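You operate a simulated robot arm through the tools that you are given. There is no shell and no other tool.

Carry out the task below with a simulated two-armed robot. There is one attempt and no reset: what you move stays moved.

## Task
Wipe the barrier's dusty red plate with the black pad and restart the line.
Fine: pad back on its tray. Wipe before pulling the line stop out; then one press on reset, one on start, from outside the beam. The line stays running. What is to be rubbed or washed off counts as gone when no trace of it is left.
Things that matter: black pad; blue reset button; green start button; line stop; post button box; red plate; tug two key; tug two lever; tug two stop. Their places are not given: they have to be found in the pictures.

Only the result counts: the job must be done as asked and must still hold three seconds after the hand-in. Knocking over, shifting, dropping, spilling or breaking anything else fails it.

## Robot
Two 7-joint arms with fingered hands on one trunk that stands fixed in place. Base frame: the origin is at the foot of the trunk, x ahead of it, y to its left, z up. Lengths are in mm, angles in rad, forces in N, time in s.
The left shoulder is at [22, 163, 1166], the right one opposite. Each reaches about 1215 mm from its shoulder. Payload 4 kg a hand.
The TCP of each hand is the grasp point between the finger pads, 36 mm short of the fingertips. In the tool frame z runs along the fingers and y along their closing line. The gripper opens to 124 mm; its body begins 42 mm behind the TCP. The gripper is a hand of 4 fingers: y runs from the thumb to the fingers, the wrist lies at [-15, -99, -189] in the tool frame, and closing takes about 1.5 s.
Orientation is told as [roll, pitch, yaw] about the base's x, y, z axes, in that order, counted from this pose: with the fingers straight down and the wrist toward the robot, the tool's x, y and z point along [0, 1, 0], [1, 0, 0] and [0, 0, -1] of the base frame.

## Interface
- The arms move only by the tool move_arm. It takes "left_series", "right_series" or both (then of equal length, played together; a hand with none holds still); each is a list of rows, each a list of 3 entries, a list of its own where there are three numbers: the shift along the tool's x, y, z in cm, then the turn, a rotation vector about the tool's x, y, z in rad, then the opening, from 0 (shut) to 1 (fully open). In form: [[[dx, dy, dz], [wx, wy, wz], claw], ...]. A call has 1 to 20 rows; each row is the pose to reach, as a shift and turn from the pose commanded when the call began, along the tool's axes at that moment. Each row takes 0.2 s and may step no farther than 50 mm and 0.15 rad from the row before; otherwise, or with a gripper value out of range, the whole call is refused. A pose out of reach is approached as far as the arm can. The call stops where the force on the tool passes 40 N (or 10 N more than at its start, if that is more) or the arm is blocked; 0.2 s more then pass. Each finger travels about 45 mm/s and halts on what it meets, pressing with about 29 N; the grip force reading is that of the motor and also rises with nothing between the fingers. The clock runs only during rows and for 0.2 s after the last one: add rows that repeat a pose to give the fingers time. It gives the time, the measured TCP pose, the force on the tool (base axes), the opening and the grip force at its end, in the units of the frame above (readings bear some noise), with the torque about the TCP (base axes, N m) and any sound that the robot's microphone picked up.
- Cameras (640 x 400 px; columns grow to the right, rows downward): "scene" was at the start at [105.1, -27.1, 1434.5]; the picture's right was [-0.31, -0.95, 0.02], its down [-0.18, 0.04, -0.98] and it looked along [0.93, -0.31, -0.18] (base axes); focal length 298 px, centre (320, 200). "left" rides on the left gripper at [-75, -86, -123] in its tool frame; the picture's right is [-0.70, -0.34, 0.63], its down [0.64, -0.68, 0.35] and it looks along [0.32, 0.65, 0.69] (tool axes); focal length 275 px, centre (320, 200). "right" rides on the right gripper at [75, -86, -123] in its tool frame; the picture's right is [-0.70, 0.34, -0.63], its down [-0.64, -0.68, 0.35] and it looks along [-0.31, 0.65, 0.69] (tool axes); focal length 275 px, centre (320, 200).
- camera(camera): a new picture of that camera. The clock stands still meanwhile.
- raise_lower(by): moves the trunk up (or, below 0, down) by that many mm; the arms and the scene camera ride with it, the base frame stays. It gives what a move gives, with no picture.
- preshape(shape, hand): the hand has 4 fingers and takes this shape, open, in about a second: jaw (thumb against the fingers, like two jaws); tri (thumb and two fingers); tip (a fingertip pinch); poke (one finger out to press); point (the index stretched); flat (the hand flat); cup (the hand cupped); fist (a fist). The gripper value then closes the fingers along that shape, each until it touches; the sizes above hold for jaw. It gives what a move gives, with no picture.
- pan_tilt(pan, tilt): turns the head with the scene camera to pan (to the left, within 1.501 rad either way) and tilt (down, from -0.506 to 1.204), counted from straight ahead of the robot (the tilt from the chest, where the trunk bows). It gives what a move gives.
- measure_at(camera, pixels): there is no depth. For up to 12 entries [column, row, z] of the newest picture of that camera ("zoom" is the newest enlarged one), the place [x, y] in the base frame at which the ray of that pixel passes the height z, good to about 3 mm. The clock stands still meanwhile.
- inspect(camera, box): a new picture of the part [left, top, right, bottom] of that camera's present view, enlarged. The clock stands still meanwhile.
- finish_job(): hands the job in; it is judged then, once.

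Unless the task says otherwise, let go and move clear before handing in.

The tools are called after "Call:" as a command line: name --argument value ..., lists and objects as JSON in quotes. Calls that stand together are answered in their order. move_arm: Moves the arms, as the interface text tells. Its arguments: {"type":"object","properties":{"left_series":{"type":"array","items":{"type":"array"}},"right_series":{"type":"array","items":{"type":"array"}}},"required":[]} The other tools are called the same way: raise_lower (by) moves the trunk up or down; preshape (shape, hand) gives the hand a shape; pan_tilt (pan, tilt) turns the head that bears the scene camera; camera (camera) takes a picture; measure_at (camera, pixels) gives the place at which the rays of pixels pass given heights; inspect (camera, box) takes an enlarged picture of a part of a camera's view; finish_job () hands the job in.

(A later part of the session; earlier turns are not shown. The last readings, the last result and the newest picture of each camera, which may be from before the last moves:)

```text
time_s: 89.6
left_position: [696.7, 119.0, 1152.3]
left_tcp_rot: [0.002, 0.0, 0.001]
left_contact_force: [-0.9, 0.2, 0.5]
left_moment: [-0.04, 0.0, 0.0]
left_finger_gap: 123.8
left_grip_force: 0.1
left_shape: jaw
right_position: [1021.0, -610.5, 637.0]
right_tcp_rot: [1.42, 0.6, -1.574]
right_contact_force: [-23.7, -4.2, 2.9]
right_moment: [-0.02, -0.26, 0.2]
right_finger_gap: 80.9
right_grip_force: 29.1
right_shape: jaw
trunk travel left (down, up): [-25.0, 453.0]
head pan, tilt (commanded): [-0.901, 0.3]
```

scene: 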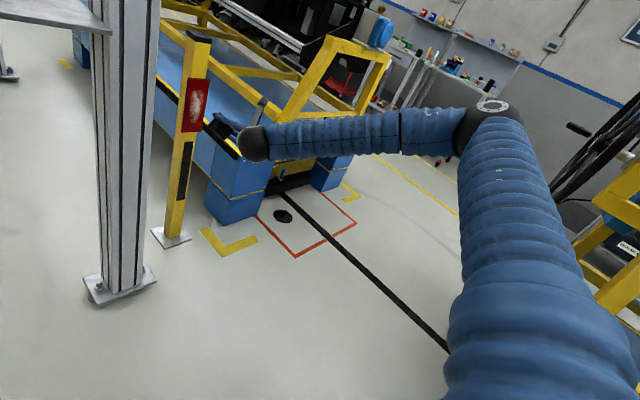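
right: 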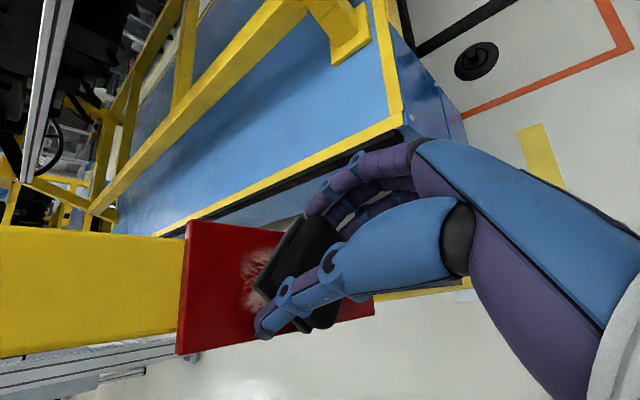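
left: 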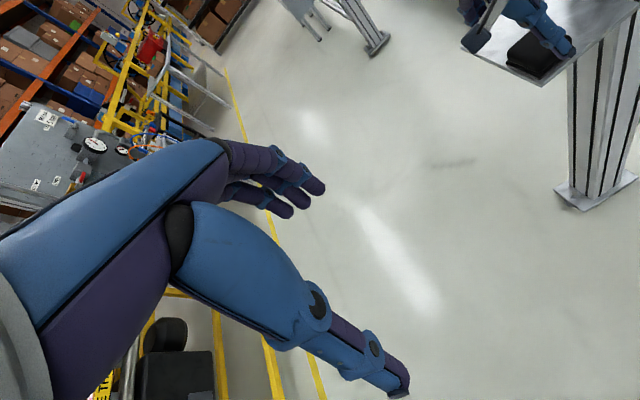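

Pressure is now 24 N. I'll ease 1 mm more and make a vertical stroke over the plate, +45 to -75 mm and back, at about 75 mm/s.

Call:
move_arm --right_series '[[[-0.015, 0, -0.099], [0, 0, 0], 0], [[1.211, -0.845, -0.285], [0, 0, 0], 0], [[2.437, -1.689, -0.471], [0, 0, 0], 0], [[3.663, -2.534, -0.657], [0, 0, 0], 0], [[2.437, -1.689, -0.471], [0, 0, 0], 0], [[1.211, -0.845, -0.285], [0, 0, 0], 0], [[-0.015, 0, -0.099], [0, 0, 0], 0], [[-1.241, 0.845, 0.087], [0, 0, 0], 0], [[-2.467, 1.689, 0.273], [0, 0, 0], 0], [[-3.693, 2.534, 0.459], [0, 0, 0], 0], [[-4.919, 3.378, 0.645], [0, 0, 0], 0], [[-6.145, 4.223, 0.831], [0, 0, 0], 0], [[-4.919, 3.378, 0.645], [0, 0, 0], 0], [[-3.693, 2.534, 0.459], [0, 0, 0], 0], [[-2.467, 1.689, 0.273], [0, 0, 0], 0], [[-1.241, 0.845, 0.087], [0, 0, 0], 0], [[-0.015, 0, -0.099], [0, 0, 0], 0]]'

Call:
camera --camera "right"

Call:
inspect --camera "scene" --box '[130, 40, 290, 200]'

```text
time_s: 93.2
left_position: [697.8, 117.6, 1153.1]
left_tcp_rot: [0.0, 0.001, 0.002]
left_contact_force: [-0.1, 0.2, -0.8]
left_moment: [0.03, -0.05, 0.01]
left_finger_gap: 123.8
left_grip_force: 0.0
left_shape: jaw
right_position: [1020.5, -608.7, 635.7]
right_tcp_rot: [1.418, 0.598, -1.577]
right_contact_force: [-16.4, -0.3, -5.5]
right_moment: [-0.02, 0.13, -0.03]
right_finger_gap: 81.8
right_grip_force: 29.0
right_shape: jaw
trunk travel left (down, up): [-25.0, 453.0]
head pan, tilt (commanded): [-0.901, 0.3]
```

```text
taken
```

right: 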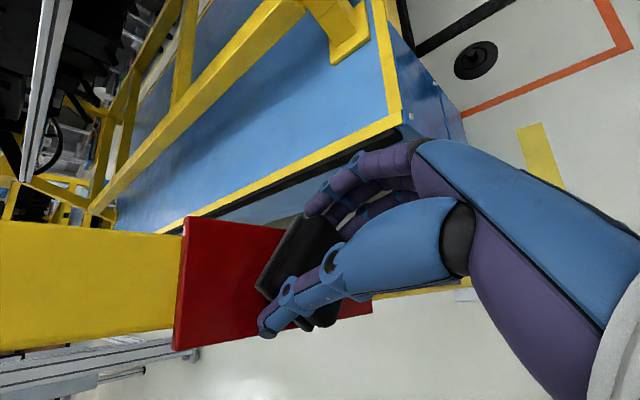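

```text
2.50 times, centred on (210, 120) of scene
```

zoom: 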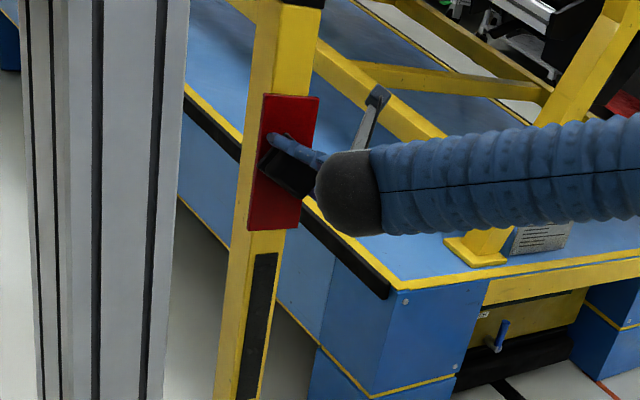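

The dust under the stroke is gone, and the force is a steady 16 N. I'll do two more passes offset ±12 mm in y to cover the whole plate width.

Call:
move_arm --right_series '[[[-0.668, -0.992, 0.101], [0, 0, 0], 0], [[0.967, -2.118, -0.147], [0, 0, 0], 0], [[2.602, -3.244, -0.395], [0, 0, 0], 0], [[3.419, -3.807, -0.519], [0, 0, 0], 0], [[1.784, -2.681, -0.271], [0, 0, 0], 0], [[0.149, -1.555, -0.023], [0, 0, 0], 0], [[-1.486, -0.429, 0.225], [0, 0, 0], 0], [[-3.121, 0.697, 0.473], [0, 0, 0], 0], [[-4.756, 1.823, 0.721], [0, 0, 0], 0], [[-6.799, 3.231, 1.031], [0, 0, 0], 0], [[-5.463, 5.215, 0.829], [0, 0, 0], 0], [[-3.42, 3.807, 0.519], [0, 0, 0], 0], [[-1.785, 2.681, 0.271], [0, 0, 0], 0], [[-0.15, 1.555, 0.023], [0, 0, 0], 0], [[1.486, 0.429, -0.225], [0, 0, 0], 0], [[3.121, -0.697, -0.473], [0, 0, 0], 0], [[4.756, -1.823, -0.721], [0, 0, 0], 0], [[4.088, -2.815, -0.62], [0, 0, 0], 0], [[2.044, -1.408, -0.31], [0, 0, 0], 0], [[0, 0, 0], [0, 0, 0], 0]]'

```text
time_s: 97.4
left_position: [695.6, 118.4, 1153.0]
left_tcp_rot: [0.001, 0.0, 0.0]
left_contact_force: [0.2, 1.1, 0.8]
left_moment: [0.01, 0.0, 0.0]
left_finger_gap: 123.9
left_grip_force: 0.0
left_shape: jaw
right_position: [1021.2, -609.9, 636.8]
right_tcp_rot: [1.421, 0.599, -1.574]
right_contact_force: [-19.0, -0.3, 5.1]
right_moment: [0.11, -0.3, 0.25]
right_finger_gap: 81.2
right_grip_force: 29.2
right_shape: jaw
trunk travel left (down, up): [-25.0, 453.0]
head pan, tilt (commanded): [-0.901, 0.3]
```

All passes completed with 19 N at the end. I'll back away 120 mm and inspect the plate.

Call:
move_arm --right_series '[[[-0.3, 0, -1.98], [0, 0, 0], 0], [[-0.9, 0, -5.93], [0, 0, 0], 0], [[-1.5, 0, -9.89], [0, 0, 0], 0], [[-1.95, 0, -12.86], [0, 0, 0], 0], [[-1.95, 0, -12.86], [0, 0, 0], 0]]'

Call:
inspect --camera "right" --box '[90, 200, 330, 360]'

Call:
inspect --camera "scene" --box '[150, 50, 250, 150]'

```text
time_s: 98.6
left_position: [698.4, 118.9, 1150.6]
left_tcp_rot: [0.002, -0.001, 0.0]
left_contact_force: [-0.2, -0.4, 0.6]
left_moment: [0.01, -0.01, 0.01]
left_finger_gap: 123.7
left_grip_force: 0.1
left_shape: jaw
right_position: [889.2, -610.3, 638.5]
right_tcp_rot: [1.418, 0.6, -1.578]
right_contact_force: [1.0, 0.6, -0.9]
right_moment: [0.01, 0.0, 0.0]
right_finger_gap: 81.2
right_grip_force: 29.2
right_shape: jaw
trunk travel left (down, up): [-25.0, 453.0]
head pan, tilt (commanded): [-0.901, 0.3]
```

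```text
2.50 times, centred on (210, 280) of right
```

zoom: 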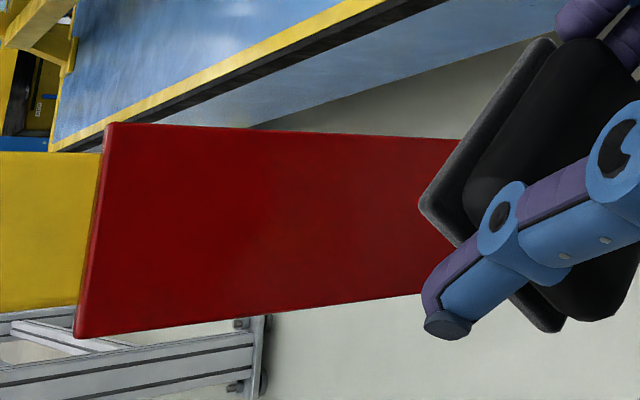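

```text
4.00 times, centred on (200, 100) of scene
```

zoom: 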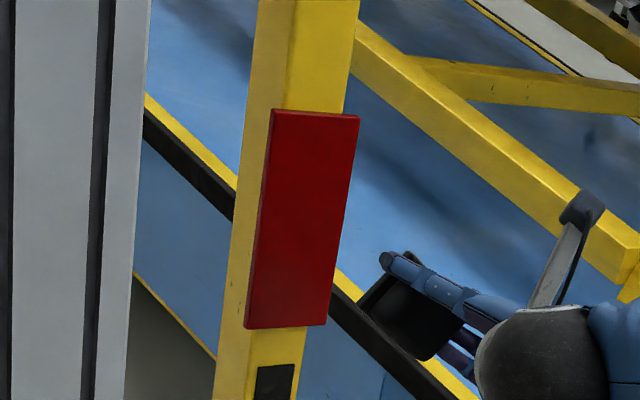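

The plate looks uniformly red in both views. I'll take one tighter view to confirm that no faint trace remains.

Call:
inspect --camera "scene" --box '[180, 70, 222, 138]'

Call:
inspect --camera "right" --box '[120, 230, 280, 340]'

```text
5.88 times, centred on (201, 104) of scene
```

zoom: 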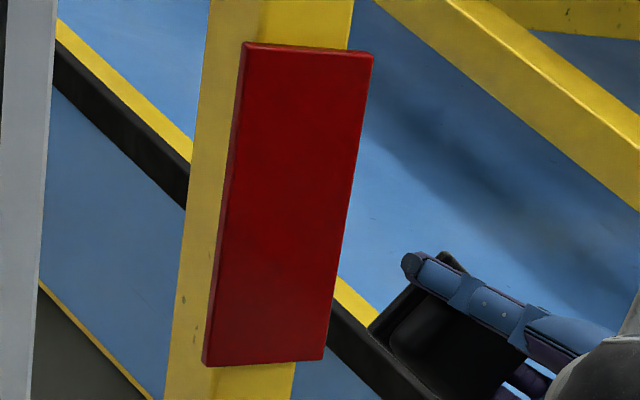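

```text
3.64 times, centred on (200, 285) of right
```

zoom: 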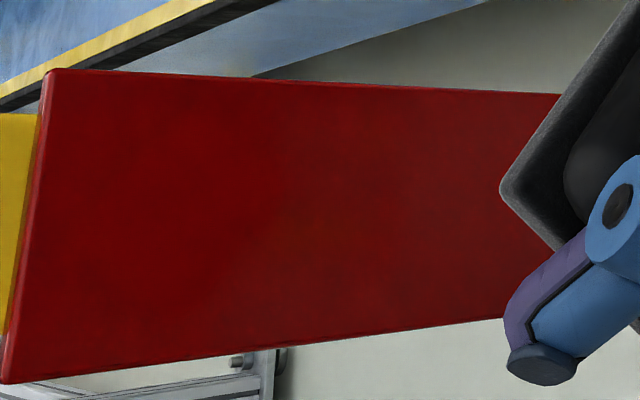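

The plate is clean, with no white left. I'll carry the pad back by the reverse path, first withdrawing to (680,-434,798).

Call:
move_arm --right_series '[[[0, -2.9, -2.65], [0, 0, 0], 0], [[0, -5.9, -5.3], [0, 0, 0], 0], [[0, -8.8, -7.95], [0, 0, 0], 0], [[0, -11.75, -10.6], [0, 0, 0], 0], [[0, -14.7, -13.25], [0, 0, 0], 0], [[0, -17.6, -15.9], [0, 0, 0], 0], [[0, -20.6, -18.55], [0, 0, 0], 0], [[0.1, -23.5, -21.2], [0, 0, 0], 0], [[0.1, -23.5, -21.2], [0, 0, 0], 0]]'

Call:
move_arm --right_series '[[[0, 0, 0], [-0.0225, 0, -0.1483], 0], [[0, 0, 0], [-0.045, 0, -0.2966], 0], [[0, 0, 0], [-0.0675, 0, -0.445], 0], [[0, 0, 0], [-0.09, 0, -0.593], 0], [[0, 0, 0], [-0.09, 0, -0.593], 0]]'

```text
time_s: 100.6
left_position: [698.2, 118.2, 1150.8]
left_tcp_rot: [0.0, 0.002, -0.001]
left_contact_force: [0.3, 1.1, -0.9]
left_moment: [0.03, -0.03, -0.02]
left_finger_gap: 123.7
left_grip_force: 0.2
left_shape: jaw
right_position: [684.8, -431.8, 797.4]
right_tcp_rot: [1.418, 0.6, -1.576]
right_contact_force: [-0.2, 0.0, -0.7]
right_moment: [0.02, 0.01, -0.01]
right_finger_gap: 81.0
right_grip_force: 28.8
right_shape: jaw
trunk travel left (down, up): [-25.0, 453.0]
head pan, tilt (commanded): [-0.901, 0.3]
```

```text
time_s: 101.8
left_position: [697.3, 118.3, 1152.3]
left_tcp_rot: [-0.001, 0.002, 0.0]
left_contact_force: [-0.6, -0.6, 0.5]
left_moment: [-0.01, 0.0, -0.03]
left_finger_gap: 123.7
left_grip_force: 0.1
left_shape: jaw
right_position: [684.4, -433.9, 797.3]
right_tcp_rot: [1.418, -0.003, -1.574]
right_contact_force: [0.0, -0.7, -0.8]
right_moment: [0.01, 0.02, 0.02]
right_finger_gap: 81.0
right_grip_force: 29.4
right_shape: jaw
trunk travel left (down, up): [-25.0, 453.0]
head pan, tilt (commanded): [-0.901, 0.3]
```

Unspun to the handshake at (684,-434,797). I'll rise to (640,-350,975) and then turn the fingers back down by the inverse rotation.

Call:
move_arm --right_series '[[[3.4, -1.7, -1.4], [0, 0, 0], 0], [[6.8, -3.4, -2.8], [0, 0, 0], 0], [[10.1, -5.0, -4.2], [0, 0, 0], 0], [[13.5, -6.7, -5.6], [0, 0, 0], 0], [[16.9, -8.4, -7.0], [0, 0, 0], 0], [[16.9, -8.4, -7.0], [0, 0, 0], 0]]'

Call:
move_arm --right_series '[[[0, 0, 0], [0.0724, -0.0864, -0.0984], 0], [[0, 0, 0], [0.1448, -0.1727, -0.1967], 0], [[0, 0, 0], [0.2172, -0.2591, -0.2951], 0], [[0, 0, 0], [0.2896, -0.3454, -0.3934], 0], [[0, 0, 0], [0.362, -0.4318, -0.4918], 0], [[0, 0, 0], [0.4344, -0.5181, -0.5901], 0], [[0, 0, 0], [0.5069, -0.6045, -0.6885], 0], [[0, 0, 0], [0.5793, -0.6909, -0.7869], 0], [[0, 0, 0], [0.6517, -0.7772, -0.8852], 0], [[0, 0, 0], [0.7241, -0.8636, -0.9836], 0], [[0, 0, 0], [0.7965, -0.9499, -1.0819], 0], [[0, 0, 0], [0.8689, -1.0363, -1.1803], 0], [[0, 0, 0], [0.9413, -1.1226, -1.2786], 0], [[0, 0, 0], [1.0137, -1.209, -1.377], 0], [[0, 0, 0], [1.0137, -1.209, -1.377], 0]]'

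Call:
camera --camera "right"

```text
time_s: 103.2
left_position: [698.9, 118.4, 1150.7]
left_tcp_rot: [0.0, 0.001, -0.001]
left_contact_force: [0.4, 0.0, -0.2]
left_moment: [0.01, 0.06, 0.0]
left_finger_gap: 123.7
left_grip_force: 0.0
left_shape: jaw
right_position: [640.8, -350.2, 972.7]
right_tcp_rot: [1.417, -0.001, -1.576]
right_contact_force: [-0.3, -0.4, -0.4]
right_moment: [0.02, -0.04, -0.01]
right_finger_gap: 81.3
right_grip_force: 29.0
right_shape: jaw
right hand out of reach, approached as far as the arm can: row 3, 4
trunk travel left (down, up): [-25.0, 453.0]
head pan, tilt (commanded): [-0.901, 0.3]
```

```text
time_s: 106.4
left_position: [698.6, 117.6, 1152.2]
left_tcp_rot: [-0.001, 0.002, -0.001]
left_contact_force: [0.0, -0.2, 0.2]
left_moment: [-0.02, -0.01, 0.03]
left_finger_gap: 123.7
left_grip_force: 0.1
left_shape: jaw
right_position: [638.7, -349.5, 974.7]
right_tcp_rot: [-0.153, 0.002, -0.001]
right_contact_force: [0.1, 0.2, -0.2]
right_moment: [-0.01, 0.01, 0.01]
right_finger_gap: 80.9
right_grip_force: 29.2
right_shape: jaw
trunk travel left (down, up): [-25.0, 453.0]
head pan, tilt (commanded): [-0.901, 0.3]
```

```text
taken
```

right: 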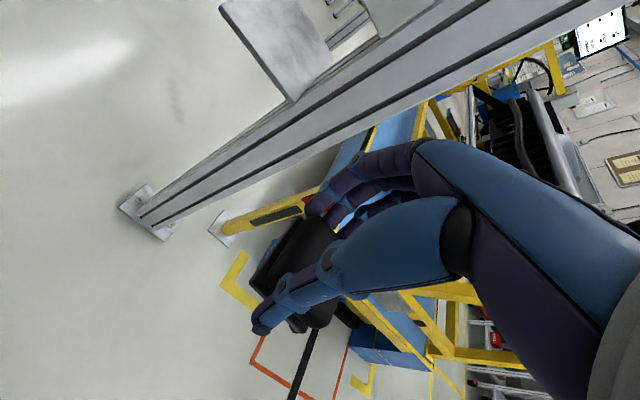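

Back at (639,-350,975), roll -0.153, with the pad still firmly held. I'll carry it over the tray corner along the earlier path.

Call:
move_arm --right_series '[[[3.1, 2.9, -0.6], [0, 0, 0], 0], [[6.2, 5.8, -1.2], [0, 0, 0], 0], [[9.2, 8.7, -1.8], [0, 0, 0], 0], [[12.3, 11.6, -2.4], [0, 0, 0], 0], [[15.4, 14.5, -3.0], [0, 0, 0], 0], [[17.4, 16.5, -1.5], [0, 0, 0], 0], [[18.3, 20.0, -0.4], [0, 0, 0], 0], [[18.3, 23.7, -0.4], [0, 0, 0], 0], [[18.3, 27.5, -0.4], [0, 0, 0], 0], [[18.0, 28.3, -0.4], [0, 0, 0], 0], [[18.0, 28.3, -0.4], [0, 0, 0], 0]]'

Call:
pan_tilt --pan -0.25 --tilt -0.15

Call:
inspect --camera "scene" --box '[260, 120, 400, 240]'

Call:
inspect --camera "left" --box '[440, 0, 640, 120]'

```text
time_s: 108.8
left_position: [696.7, 118.3, 1152.6]
left_tcp_rot: [0.001, 0.0, 0.0]
left_contact_force: [0.1, 0.1, 0.0]
left_moment: [0.01, 0.01, 0.02]
left_finger_gap: 123.6
left_grip_force: 0.0
left_shape: jaw
right_position: [923.4, -167.7, 952.6]
right_tcp_rot: [-0.152, -0.001, -0.003]
right_contact_force: [-0.5, 0.5, -0.4]
right_moment: [0.05, -0.03, 0.02]
right_finger_gap: 81.0
right_grip_force: 28.9
right_shape: jaw
trunk travel left (down, up): [-25.0, 453.0]
head pan, tilt (commanded): [-0.901, 0.3]
```

```text
time_s: 109.8
left_position: [697.6, 119.3, 1149.9]
left_tcp_rot: [0.0, 0.001, -0.001]
left_contact_force: [0.0, -0.4, 0.2]
left_moment: [0.0, -0.01, 0.03]
left_finger_gap: 124.0
left_grip_force: 0.1
left_shape: jaw
right_position: [924.3, -168.6, 950.7]
right_tcp_rot: [-0.153, 0.002, -0.002]
right_contact_force: [0.5, -0.2, 0.0]
right_moment: [0.04, -0.01, 0.01]
right_finger_gap: 81.0
right_grip_force: 28.7
right_shape: jaw
trunk travel left (down, up): [-25.0, 453.0]
head pan, tilt (commanded): [-0.25, -0.15]
```

```text
3.33 times, centred on (330, 180) of scene
```

zoom: 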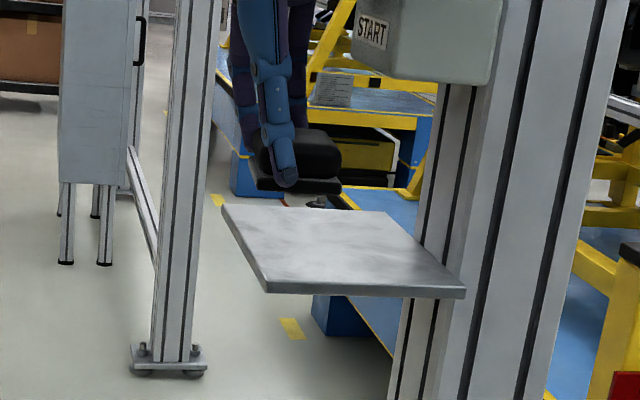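

```text
3.20 times, centred on (540, 60) of left
```

zoom: 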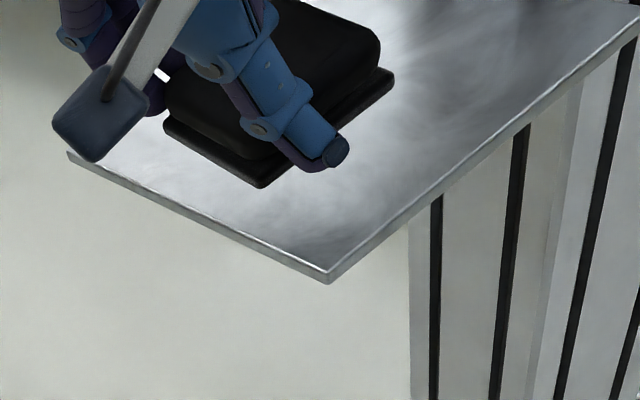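

The pad is over the tray at (924,-169,951). Lowering about 55 mm to set it down.

Call:
move_arm --right_series '[[[-0.3, 0, 1.8], [0, 0, 0], 0], [[-0.5, 0, 3.6], [0, 0, 0], 0], [[-0.5, 0, 4.6], [0, 0, 0], 0], [[-0.5, 0, 5.2], [0, 0, 0], 0], [[-0.5, 0, 5.5], [0, 0, 0], 0], [[-0.5, 0, 5.5], [0, 0, 0], 0]]'

Call:
inspect --camera "scene" --box '[280, 140, 380, 220]'

Call:
inspect --camera "left" --box '[440, 0, 640, 120]'

```text
time_s: 111.2
left_position: [696.8, 118.7, 1152.5]
left_tcp_rot: [0.001, -0.001, 0.0]
left_contact_force: [-0.1, 0.2, 0.4]
left_moment: [0.02, -0.03, 0.0]
left_finger_gap: 123.9
left_grip_force: 0.1
left_shape: jaw
right_position: [921.8, -184.7, 897.1]
right_tcp_rot: [-0.15, -0.001, -0.003]
right_contact_force: [-0.4, 0.0, 4.0]
right_moment: [0.02, 0.1, 0.03]
right_finger_gap: 80.8
right_grip_force: 29.3
right_shape: jaw
trunk travel left (down, up): [-25.0, 453.0]
head pan, tilt (commanded): [-0.25, -0.15]
```

```text
5.00 times, centred on (330, 180) of scene
```

zoom: 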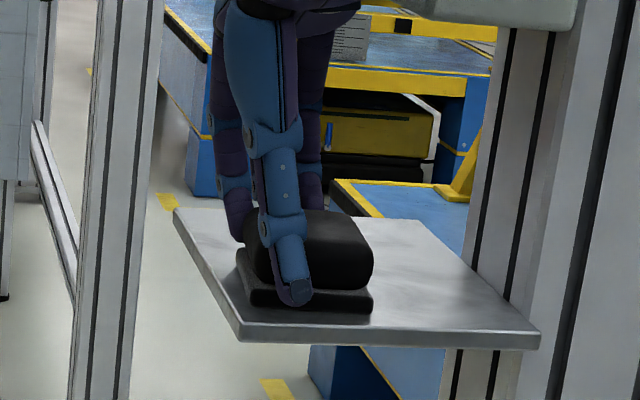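

```text
3.20 times, centred on (540, 60) of left
```

zoom: 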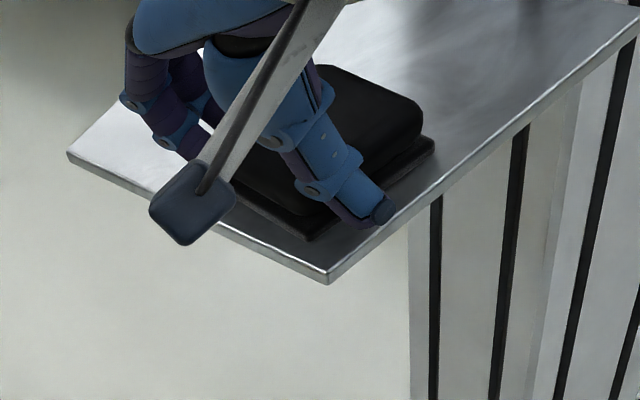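

A 4 N upward force means the sole touches the tray. I'll lower 1 mm, open fully, and lift straight away.

Call:
move_arm --right_series '[[[0, 0, 0.1], [0, 0, 0], 0], [[0, 0, 0.1], [0, 0, 0], 0.7], [[0, 0, 0.1], [0, 0, 0], 1], [[0, 0, 0.1], [0, 0, 0], 1], [[0, 0, 0.1], [0, 0, 0], 1], [[0, 0, 0.1], [0, 0, 0], 1], [[0, 0, 0.1], [0, 0, 0], 1], [[0.1, 0, -1.5], [0, 0, 0], 1], [[0.3, 0, -3.5], [0, 0, 0], 1], [[0.6, 0, -5.5], [0, 0, 0], 1], [[1.0, -2, -7.5], [0, 0, 0], 1], [[1.0, -6, -8.0], [0, 0, 0], 1], [[1.0, -10, -8.0], [0, 0, 0], 1], [[0.5, -14, -8.0], [0, 0, 0], 1]]'

Call:
inspect --camera "scene" --box '[280, 140, 380, 220]'

Call:
camera --camera "right"

Call:
camera --camera "left"

```text
time_s: 114.2
left_position: [696.0, 118.9, 1154.1]
left_tcp_rot: [0.001, -0.001, 0.002]
left_contact_force: [0.5, -0.1, 1.1]
left_moment: [-0.04, -0.04, 0.0]
left_finger_gap: 123.8
left_grip_force: 0.1
left_shape: jaw
right_position: [779.2, -166.0, 975.3]
right_tcp_rot: [-0.153, 0.0, -0.004]
right_contact_force: [0.2, -0.2, 0.3]
right_moment: [-0.01, 0.01, 0.03]
right_finger_gap: 123.7
right_grip_force: 0.0
right_shape: jaw
trunk travel left (down, up): [-25.0, 453.0]
head pan, tilt (commanded): [-0.25, -0.15]
```

```text
5.00 times, centred on (330, 180) of scene
```

zoom: 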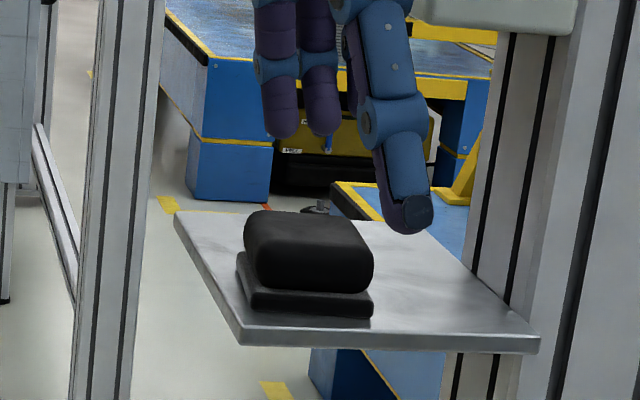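

```text
taken
```

right: 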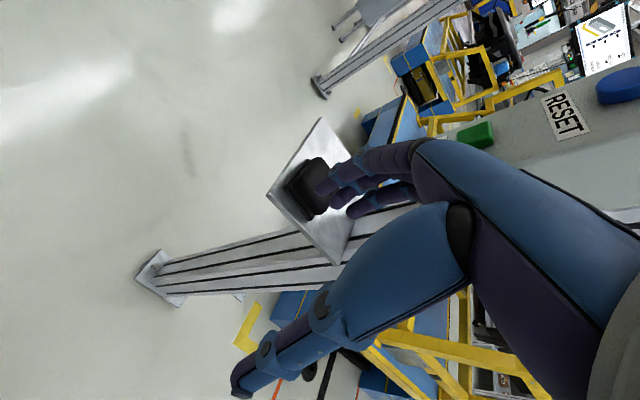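

```text
taken
```

left: 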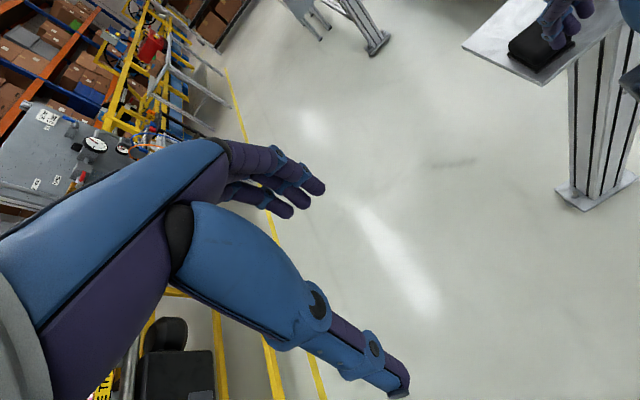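

The pad rests fully on the tray near its corner, and the right hand is clear. I'll park the right arm back, raise the trunk for the button work, and re-aim the head.

Call:
move_arm --right_series '[[[-2.3, -3.7, 0], [0, 0.02, 0], 1], [[-4.6, -7.5, 0], [0, 0.04, 0], 1], [[-7.0, -11.2, 0.1], [0, 0.06, 0], 1], [[-9.3, -15.0, 0.1], [0, 0.08, 0], 1], [[-11.6, -18.7, 0.2], [0, 0.1, 0], 1], [[-13.9, -22.4, 0.2], [0, 0.12, 0], 1], [[-16.3, -26.2, 0.3], [0, 0.14, 0], 1], [[-18.6, -29.9, 0.3], [0, 0.15, 0], 1]]'

Call:
raise_lower --by 280

Call:
pan_tilt --pan -0.2 --tilt 0.2

Call:
camera --camera "scene"

```text
time_s: 116.0
left_position: [698.3, 118.5, 1151.3]
left_tcp_rot: [0.001, 0.001, 0.001]
left_contact_force: [-0.3, 0.4, -0.3]
left_moment: [0.0, -0.03, 0.02]
left_finger_gap: 124.1
left_grip_force: 0.1
left_shape: jaw
right_position: [479.3, -351.1, 997.7]
right_tcp_rot: [-0.005, 0.003, -0.002]
right_contact_force: [0.0, -0.5, -0.8]
right_moment: [-0.02, 0.0, 0.02]
right_finger_gap: 123.7
right_grip_force: 0.0
right_shape: jaw
trunk travel left (down, up): [-25.0, 453.0]
head pan, tilt (commanded): [-0.25, -0.15]
```

```text
time_s: 118.8
left_position: [698.7, 118.8, 1431.5]
left_tcp_rot: [0.003, 0.002, 0.001]
left_contact_force: [-0.2, 0.4, -0.1]
left_moment: [0.01, 0.01, -0.01]
left_finger_gap: 123.8
left_grip_force: 0.1
left_shape: jaw
right_position: [483.7, -352.4, 1280.3]
right_tcp_rot: [-0.002, 0.002, -0.003]
right_contact_force: [0.4, -0.1, -0.4]
right_moment: [0.0, -0.04, 0.02]
right_finger_gap: 123.9
right_grip_force: 0.1
right_shape: jaw
trunk travel left (down, up): [-305.0, 173.0]
head pan, tilt (commanded): [-0.25, -0.15]
```

```text
time_s: 119.7
left_position: [698.3, 119.1, 1431.4]
left_tcp_rot: [-0.002, 0.0, 0.001]
left_contact_force: [-0.7, 0.5, 0.0]
left_moment: [0.02, -0.03, 0.01]
left_finger_gap: 124.0
left_grip_force: 0.0
left_shape: jaw
right_position: [484.0, -353.3, 1281.3]
right_tcp_rot: [-0.001, 0.002, -0.004]
right_contact_force: [0.1, -0.4, 0.6]
right_moment: [0.02, -0.01, -0.02]
right_finger_gap: 123.7
right_grip_force: 0.2
right_shape: jaw
trunk travel left (down, up): [-305.0, 173.0]
head pan, tilt (commanded): [-0.201, 0.201]
```

```text
taken
```

scene: 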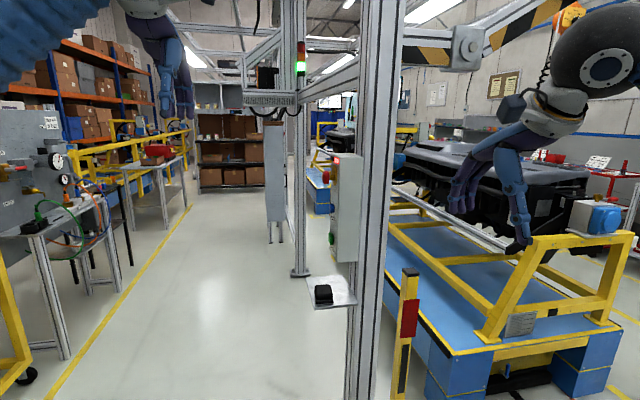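

The plate looks clean from here too, and the right arm is parked well away. Next I turn the left hand so its fingers point to -y (roll -π/2) while moving to about (830,0,1250) to view the stop head-on.

Call:
move_arm --left_series '[[[-1.1, 1.2, 1.6], [0, -0.143, 0], 1], [[-2.2, 2.4, 3.3], [0, -0.286, 0], 1], [[-3.2, 3.6, 4.9], [0, -0.429, 0], 1], [[-4.3, 4.8, 6.6], [0, -0.571, 0], 1], [[-5.4, 6.0, 8.2], [0, -0.714, 0], 1], [[-6.5, 7.2, 9.9], [0, -0.857, 0], 1], [[-7.6, 8.4, 11.5], [0, -1.0, 0], 1], [[-8.7, 9.6, 13.2], [0, -1.143, 0], 1], [[-9.7, 10.8, 14.8], [0, -1.285, 0], 1], [[-10.8, 12.0, 16.5], [0, -1.428, 0], 1], [[-11.9, 13.2, 18.1], [0, -1.571, 0], 1], [[-11.9, 13.2, 18.1], [0, -1.571, 0], 1]]'

Call:
camera --camera "left"

Call:
camera --camera "scene"

```text
time_s: 122.3
left_position: [830.3, 1.8, 1247.7]
left_tcp_rot: [-1.574, 0.0, 0.001]
left_contact_force: [0.1, 0.0, 1.1]
left_moment: [0.02, 0.0, -0.01]
left_finger_gap: 124.3
left_grip_force: 0.1
left_shape: jaw
right_position: [482.5, -350.8, 1281.8]
right_tcp_rot: [-0.004, -0.001, -0.004]
right_contact_force: [0.2, -0.6, 0.4]
right_moment: [0.03, -0.02, 0.0]
right_finger_gap: 123.8
right_grip_force: 0.1
right_shape: jaw
trunk travel left (down, up): [-305.0, 173.0]
head pan, tilt (commanded): [-0.201, 0.201]
```

```text
taken
```

left: 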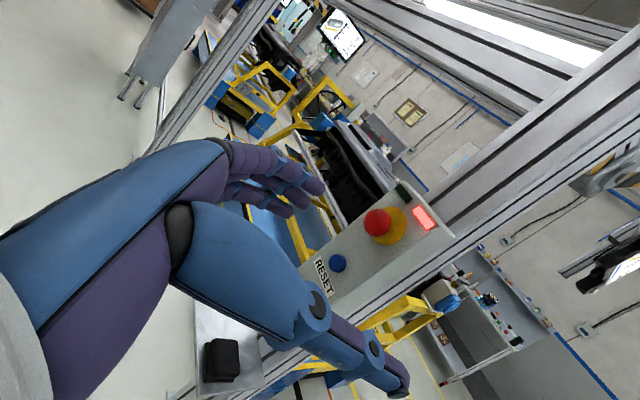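

```text
taken
```

scene: 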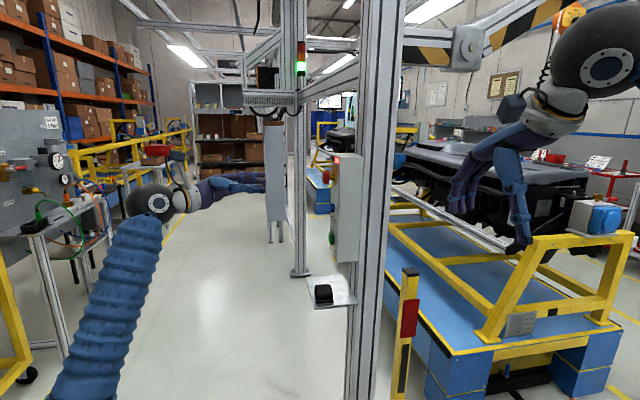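

The left hand is at (830,2,1248) with fingers toward -y, and it sees the red head at (378,222) and the lit red lamp at (425,217). I'll zoom to triangulate the stop and buttons precisely.

Call:
inspect --camera "left" --box '[300, 170, 460, 300]'

Call:
inspect --camera "scene" --box '[310, 140, 380, 280]'

```text
3.08 times, centred on (380, 235) of left
```

zoom: 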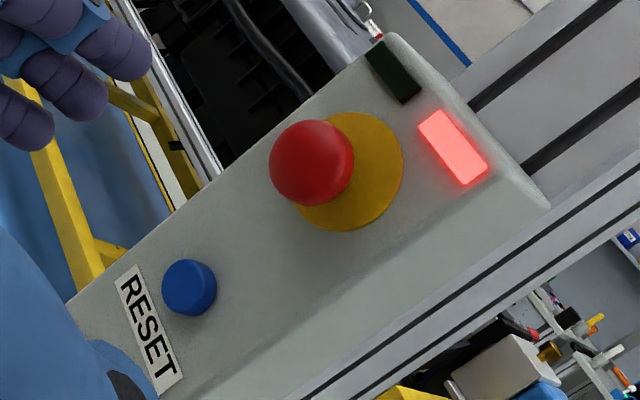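

```text
2.86 times, centred on (345, 210) of scene
```

zoom: 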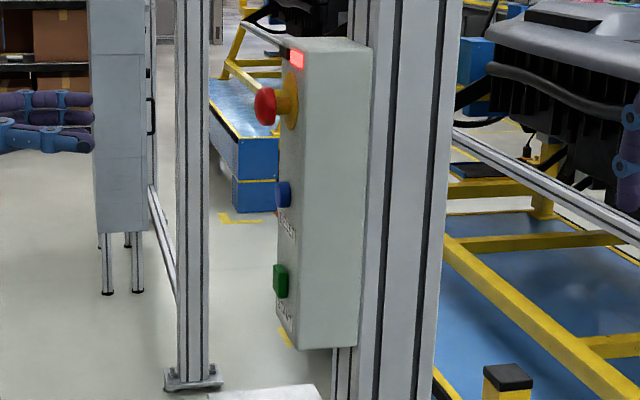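

Call:
camera --camera "left"

Call:
measure_at --camera "left" --pixels '[[377.4, 223, 1250], [377.4, 223, 1220], [389.7, 225.9, 1250], [389.7, 225.9, 1220], [337.75, 263.3, 1150], [337.75, 263.3, 1120]]'

Call:
measure_at --camera "scene" --pixels '[[325.75, 177.1, 1250], [325.75, 177.1, 1220], [332.05, 207.9, 1150], [332.05, 207.9, 1120], [331, 238.4, 1050], [331, 238.4, 1020]]'

```text
taken
```

left: 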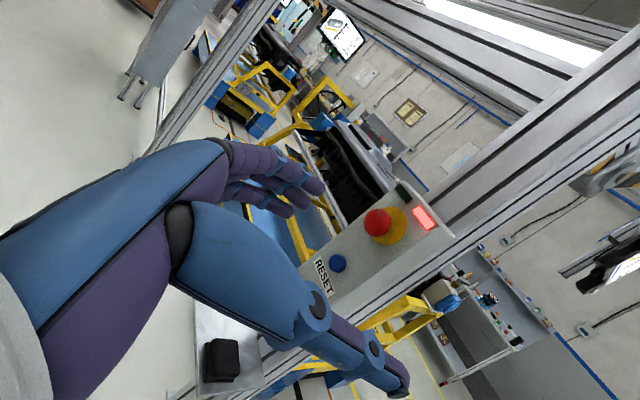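

```text
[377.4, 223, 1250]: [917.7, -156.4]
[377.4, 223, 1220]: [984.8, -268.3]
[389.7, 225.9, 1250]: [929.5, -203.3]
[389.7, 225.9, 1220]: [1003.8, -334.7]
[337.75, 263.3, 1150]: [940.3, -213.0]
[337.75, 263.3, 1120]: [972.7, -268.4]
```

```text
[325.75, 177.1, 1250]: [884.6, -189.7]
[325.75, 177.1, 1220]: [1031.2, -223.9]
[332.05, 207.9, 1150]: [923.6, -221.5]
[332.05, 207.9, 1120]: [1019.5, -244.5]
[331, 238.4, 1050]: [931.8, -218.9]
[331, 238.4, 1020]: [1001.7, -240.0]
```

Triangulation is consistent: stop head at (947,-204,1237), about 40 mm wide; blue at (949,-227,1142); green near (949,-224,1043). I'll bring the left hand in front of the stop at (947,-130,1239).

Call:
move_arm --left_series '[[[0.2, 2.9, 3.3], [0, 0, 0], 1], [[0.4, 5.8, 6.6], [0, 0, 0], 1], [[0.65, 8.8, 9.9], [0, 0, 0], 1], [[0.87, 11.67, 13.18], [0, 0, 0], 1], [[0.87, 11.67, 13.18], [0, 0, 0], 0.75]]'

Call:
camera --camera "left"

Call:
inspect --camera "scene" --box '[240, 120, 400, 260]'

```text
time_s: 123.5
left_position: [947.5, -132.7, 1243.8]
left_tcp_rot: [-1.573, 0.0, 0.001]
left_contact_force: [0.1, -0.3, -0.3]
left_moment: [0.0, 0.02, -0.01]
left_finger_gap: 93.2
left_grip_force: 0.1
left_shape: jaw
right_position: [482.5, -350.5, 1281.4]
right_tcp_rot: [-0.002, 0.002, -0.004]
right_contact_force: [-0.5, 1.3, -0.3]
right_moment: [0.01, 0.03, 0.01]
right_finger_gap: 123.8
right_grip_force: 0.0
right_shape: jaw
trunk travel left (down, up): [-305.0, 173.0]
head pan, tilt (commanded): [-0.201, 0.201]
```

```text
taken
```

left: 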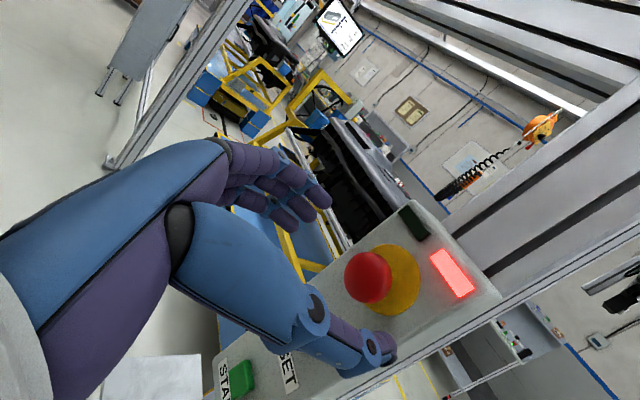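

```text
2.86 times, centred on (320, 190) of scene
```

zoom: 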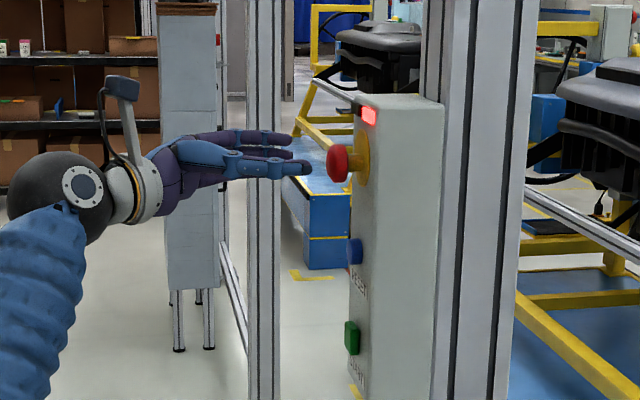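

The head's position in the left view (369,277) matches the prediction within 3 px, so the hand is well centred. I'll advance 54 mm so the fingers surround the head, then close.

Call:
move_arm --left_series '[[[0, 0, 1.8], [0, 0, 0], 0.75], [[0, 0, 3.6], [0, 0, 0], 0.75], [[0, 0, 5.4], [0, 0, 0], 0.75], [[0, 0, 5.4], [0, 0, 0], 0.75]]'

Call:
camera --camera "left"

Call:
inspect --camera "scene" --box '[290, 140, 370, 210]'

```text
time_s: 124.5
left_position: [947.5, -185.1, 1244.1]
left_tcp_rot: [-1.569, 0.002, 0.0]
left_contact_force: [0.2, 0.2, -1.1]
left_moment: [0.01, -0.02, 0.0]
left_finger_gap: 93.4
left_grip_force: 0.1
left_shape: jaw
right_position: [482.5, -351.7, 1280.8]
right_tcp_rot: [-0.003, 0.003, -0.004]
right_contact_force: [-0.1, -1.0, 0.0]
right_moment: [-0.01, -0.02, -0.01]
right_finger_gap: 124.0
right_grip_force: 0.1
right_shape: jaw
trunk travel left (down, up): [-305.0, 173.0]
head pan, tilt (commanded): [-0.201, 0.201]
```

```text
taken
```

left: 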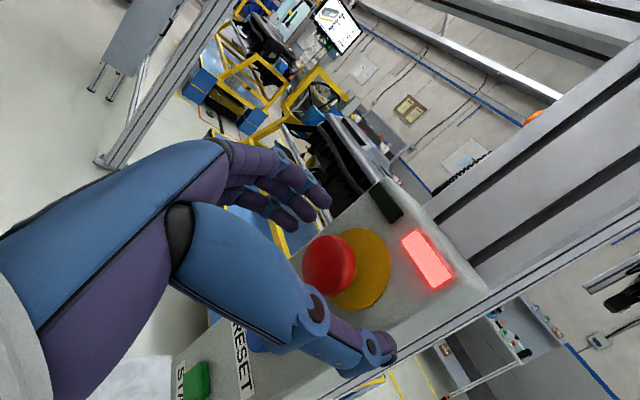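

```text
5.71 times, centred on (330, 175) of scene
```

zoom: 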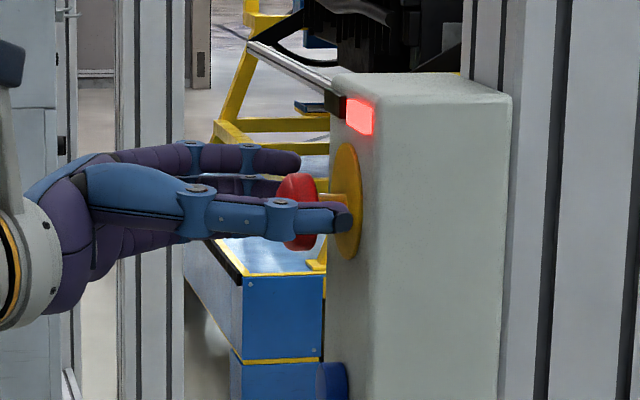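

The thumb and fingers straddle the head, with the tips just short of the yellow collar. Closing now.

Call:
move_arm --left_series '[[[0, 0, 0], [0, 0, 0], 0.5], [[0, 0, 0], [0, 0, 0], 0.3], [[0, 0, 0], [0, 0, 0], 0.1], [[0, 0, 0], [0, 0, 0], 0.0], [[0, 0, 0], [0, 0, 0], 0.0], [[0, 0, 0], [0, 0, 0], 0.0], [[0, 0, 0], [0, 0, 0], 0.0]]'

Call:
camera --camera "left"

Call:
inspect --camera "scene" --box '[290, 140, 370, 210]'

```text
time_s: 126.1
left_position: [946.9, -184.8, 1245.2]
left_tcp_rot: [-1.571, -0.001, 0.002]
left_contact_force: [-2.9, 0.9, 2.6]
left_moment: [-0.03, -0.08, 0.23]
left_finger_gap: 37.1
left_grip_force: 28.8
left_shape: jaw
right_position: [483.1, -351.6, 1282.3]
right_tcp_rot: [-0.001, 0.002, -0.004]
right_contact_force: [0.1, -0.4, -0.2]
right_moment: [0.0, -0.03, 0.02]
right_finger_gap: 123.9
right_grip_force: 0.0
right_shape: jaw
trunk travel left (down, up): [-305.0, 173.0]
head pan, tilt (commanded): [-0.201, 0.201]
```

```text
taken
```

left: 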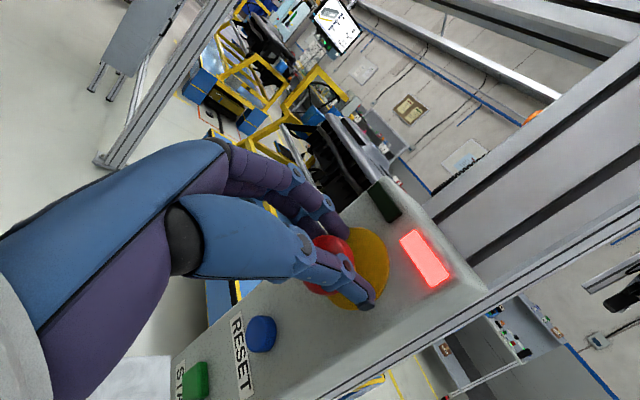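

```text
5.71 times, centred on (330, 175) of scene
```

zoom: 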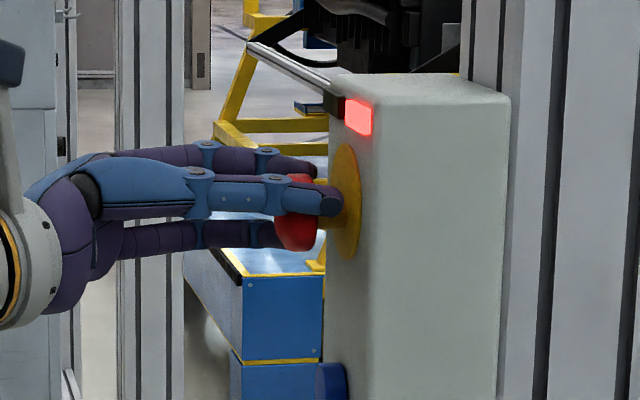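

The head is gripped (gap 37 mm, 29 N). Now I pull straight out along +y in small steps.

Call:
move_arm --left_series '[[[0, 0, -0.3], [0, 0, 0], 0], [[0, 0, -0.6], [0, 0, 0], 0], [[0, 0, -0.9], [0, 0, 0], 0], [[0, 0, -1.2], [0, 0, 0], 0]]'

Call:
camera --camera "left"

Call:
inspect --camera "scene" --box '[290, 140, 370, 210]'

```text
time_s: 127.1
left_position: [945.1, -176.7, 1242.9]
left_tcp_rot: [-1.571, -0.001, -0.001]
left_contact_force: [-1.5, -13.9, 10.2]
left_moment: [-0.24, -0.14, 0.22]
left_finger_gap: 36.0
left_grip_force: 28.4
left_shape: jaw
right_position: [481.3, -354.4, 1281.0]
right_tcp_rot: [-0.001, 0.0, -0.002]
right_contact_force: [0.3, -0.1, 0.5]
right_moment: [0.02, 0.03, 0.0]
right_finger_gap: 123.7
right_grip_force: 0.2
right_shape: jaw
trunk travel left (down, up): [-305.0, 173.0]
head pan, tilt (commanded): [-0.201, 0.201]
```

```text
taken
```

left: 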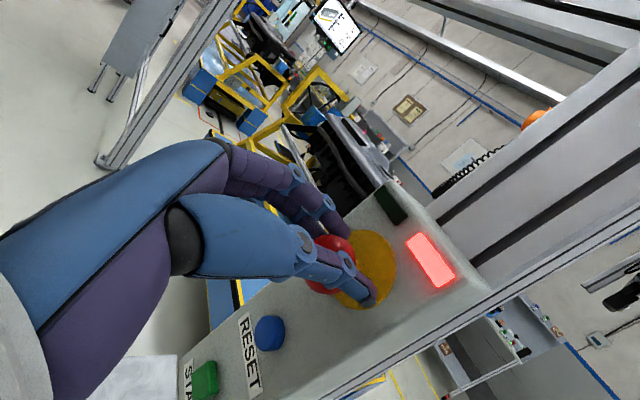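

```text
5.71 times, centred on (330, 175) of scene
```

zoom: 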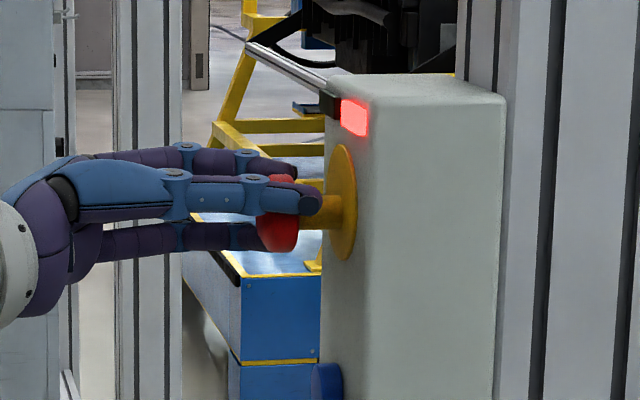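

The head came out with the hand: the stem is visibly longer in the scene zoom, with TCP moved 8 mm and 14 N of pull. I'll pull slightly further to be sure it reaches its outer stop.

Call:
move_arm --left_series '[[[0, 0, -0.2], [0, 0, 0], 0], [[0, 0, -0.4], [0, 0, 0], 0], [[0, 0, -0.4], [0, 0, 0], 0]]'

Call:
inspect --camera "scene" --box '[290, 140, 370, 210]'

```text
time_s: 127.9
left_position: [944.4, -173.7, 1243.1]
left_tcp_rot: [-1.569, 0.0, -0.002]
left_contact_force: [-3.4, -25.1, 9.6]
left_moment: [-0.25, -0.13, -0.06]
left_finger_gap: 34.5
left_grip_force: 28.8
left_shape: jaw
right_position: [481.1, -354.3, 1281.0]
right_tcp_rot: [-0.001, 0.0, -0.003]
right_contact_force: [-0.7, -0.7, 0.3]
right_moment: [0.01, 0.01, 0.03]
right_finger_gap: 123.7
right_grip_force: 0.1
right_shape: jaw
trunk travel left (down, up): [-305.0, 173.0]
head pan, tilt (commanded): [-0.201, 0.201]
```

```text
5.71 times, centred on (330, 175) of scene
```

zoom: 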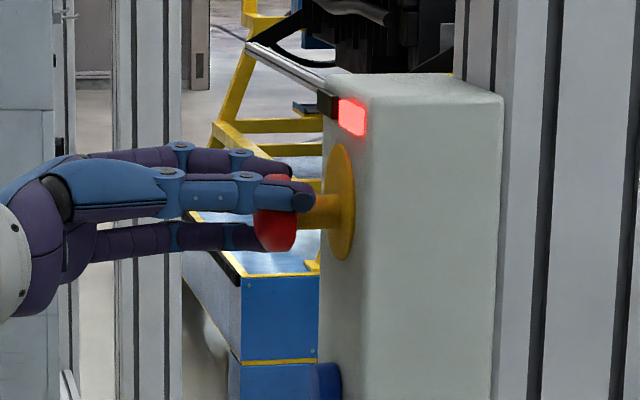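

The head-to-collar distance no longer grows while the force rises, so the stop is fully out. I'll ease off the pull and open the fingers without pushing it back in.

Call:
move_arm --left_series '[[[0, 0, 0.3], [0, 0, 0], 0], [[0, 0, 0.5], [0, 0, 0], 0], [[0, 0, 0.5], [0, 0, 0], 0.3], [[0, 0, 0.5], [0, 0, 0], 0.5], [[0, 0, 0.5], [0, 0, 0], 0.8], [[0, 0, 0.5], [0, 0, 0], 0.8], [[0, 0, 0.5], [0, 0, 0], 0.8], [[0, 0, 0.5], [0, 0, 0], 0.8]]'

Call:
camera --camera "left"

Call:
inspect --camera "scene" --box '[290, 140, 370, 210]'

```text
time_s: 129.7
left_position: [947.8, -174.6, 1241.5]
left_tcp_rot: [-1.568, 0.002, 0.0]
left_contact_force: [-0.1, -0.3, 0.4]
left_moment: [0.01, 0.0, 0.0]
left_finger_gap: 99.3
left_grip_force: 0.1
left_shape: jaw
right_position: [483.2, -350.6, 1281.2]
right_tcp_rot: [-0.001, 0.0, -0.003]
right_contact_force: [0.4, 0.0, 0.0]
right_moment: [0.01, 0.01, 0.03]
right_finger_gap: 123.7
right_grip_force: 0.0
right_shape: jaw
trunk travel left (down, up): [-305.0, 173.0]
head pan, tilt (commanded): [-0.201, 0.201]
```

```text
taken
```

left: 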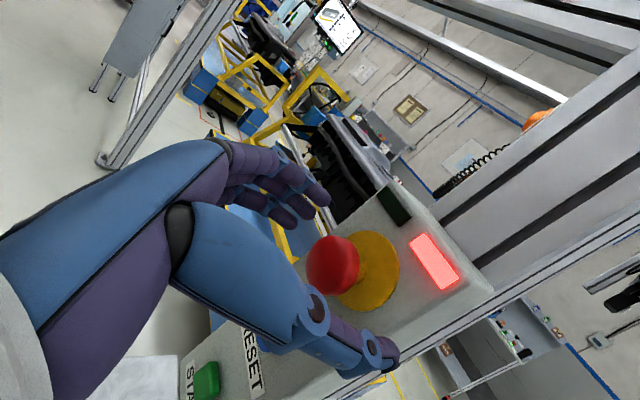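

```text
5.71 times, centred on (330, 175) of scene
```

zoom: 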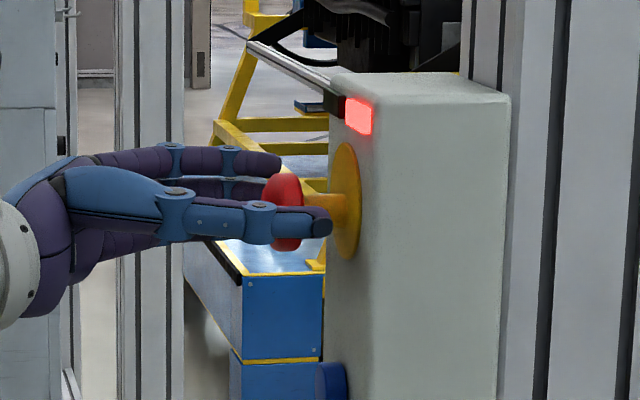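

The head stays out: 62 px from the collar versus 47 before. I'll withdraw the hand straight back, then shape it to "poke" and look at it.

Call:
move_arm --left_series '[[[0, 0, -2.5], [0, 0, 0], 0.8], [[0, 0, -5.5], [0, 0, 0], 0.8], [[0, 0, -9.0], [0, 0, 0], 0.8], [[0, -1.5, -13.0], [0, 0, 0], 0.8]]'

Call:
preshape --hand "left" --shape "poke"

Call:
camera --camera "left"

Call:
inspect --camera "scene" --box '[220, 120, 380, 260]'

```text
time_s: 130.7
left_position: [932.0, -42.8, 1242.5]
left_tcp_rot: [-1.572, 0.001, -0.002]
left_contact_force: [0.0, 0.3, -0.8]
left_moment: [-0.05, -0.02, 0.04]
left_finger_gap: 99.1
left_grip_force: 0.0
left_shape: jaw
right_position: [481.4, -350.8, 1282.1]
right_tcp_rot: [-0.003, 0.001, -0.004]
right_contact_force: [-0.3, -0.9, 0.7]
right_moment: [0.01, 0.0, -0.01]
right_finger_gap: 123.4
right_grip_force: 0.0
right_shape: jaw
trunk travel left (down, up): [-305.0, 173.0]
head pan, tilt (commanded): [-0.201, 0.201]
```

```text
time_s: 131.6
left_position: [932.0, -42.5, 1242.2]
left_tcp_rot: [-1.569, -0.001, -0.001]
left_contact_force: [-0.7, 0.9, -0.4]
left_moment: [0.0, -0.01, 0.0]
left_finger_gap: 0.0
left_grip_force: 0.0
left_shape: poke
right_position: [482.3, -351.9, 1280.8]
right_tcp_rot: [-0.004, 0.001, -0.003]
right_contact_force: [-1.0, 0.8, -0.3]
right_moment: [0.0, -0.02, 0.01]
right_finger_gap: 123.4
right_grip_force: 0.0
right_shape: jaw
trunk travel left (down, up): [-305.0, 173.0]
head pan, tilt (commanded): [-0.201, 0.201]
```

```text
taken
```

left: 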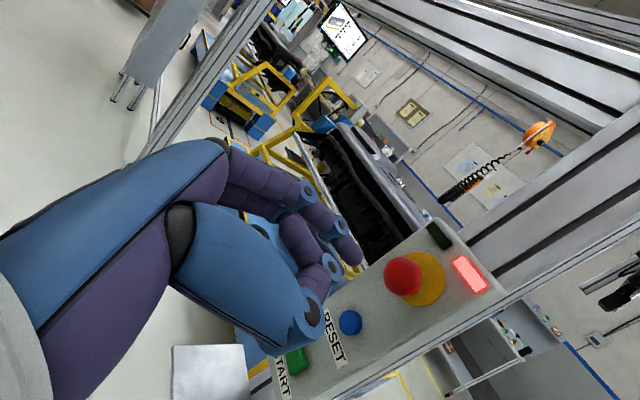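

```text
2.86 times, centred on (300, 190) of scene
```

zoom: 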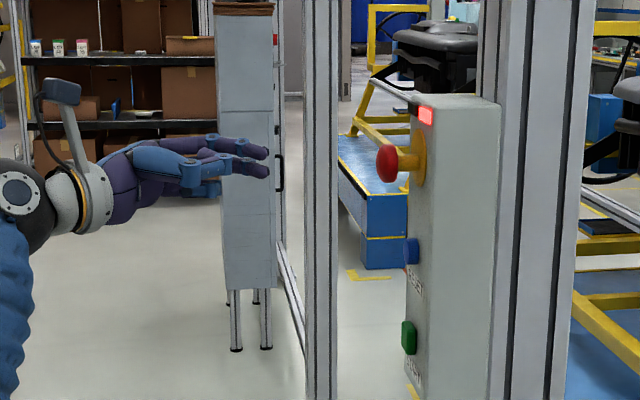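

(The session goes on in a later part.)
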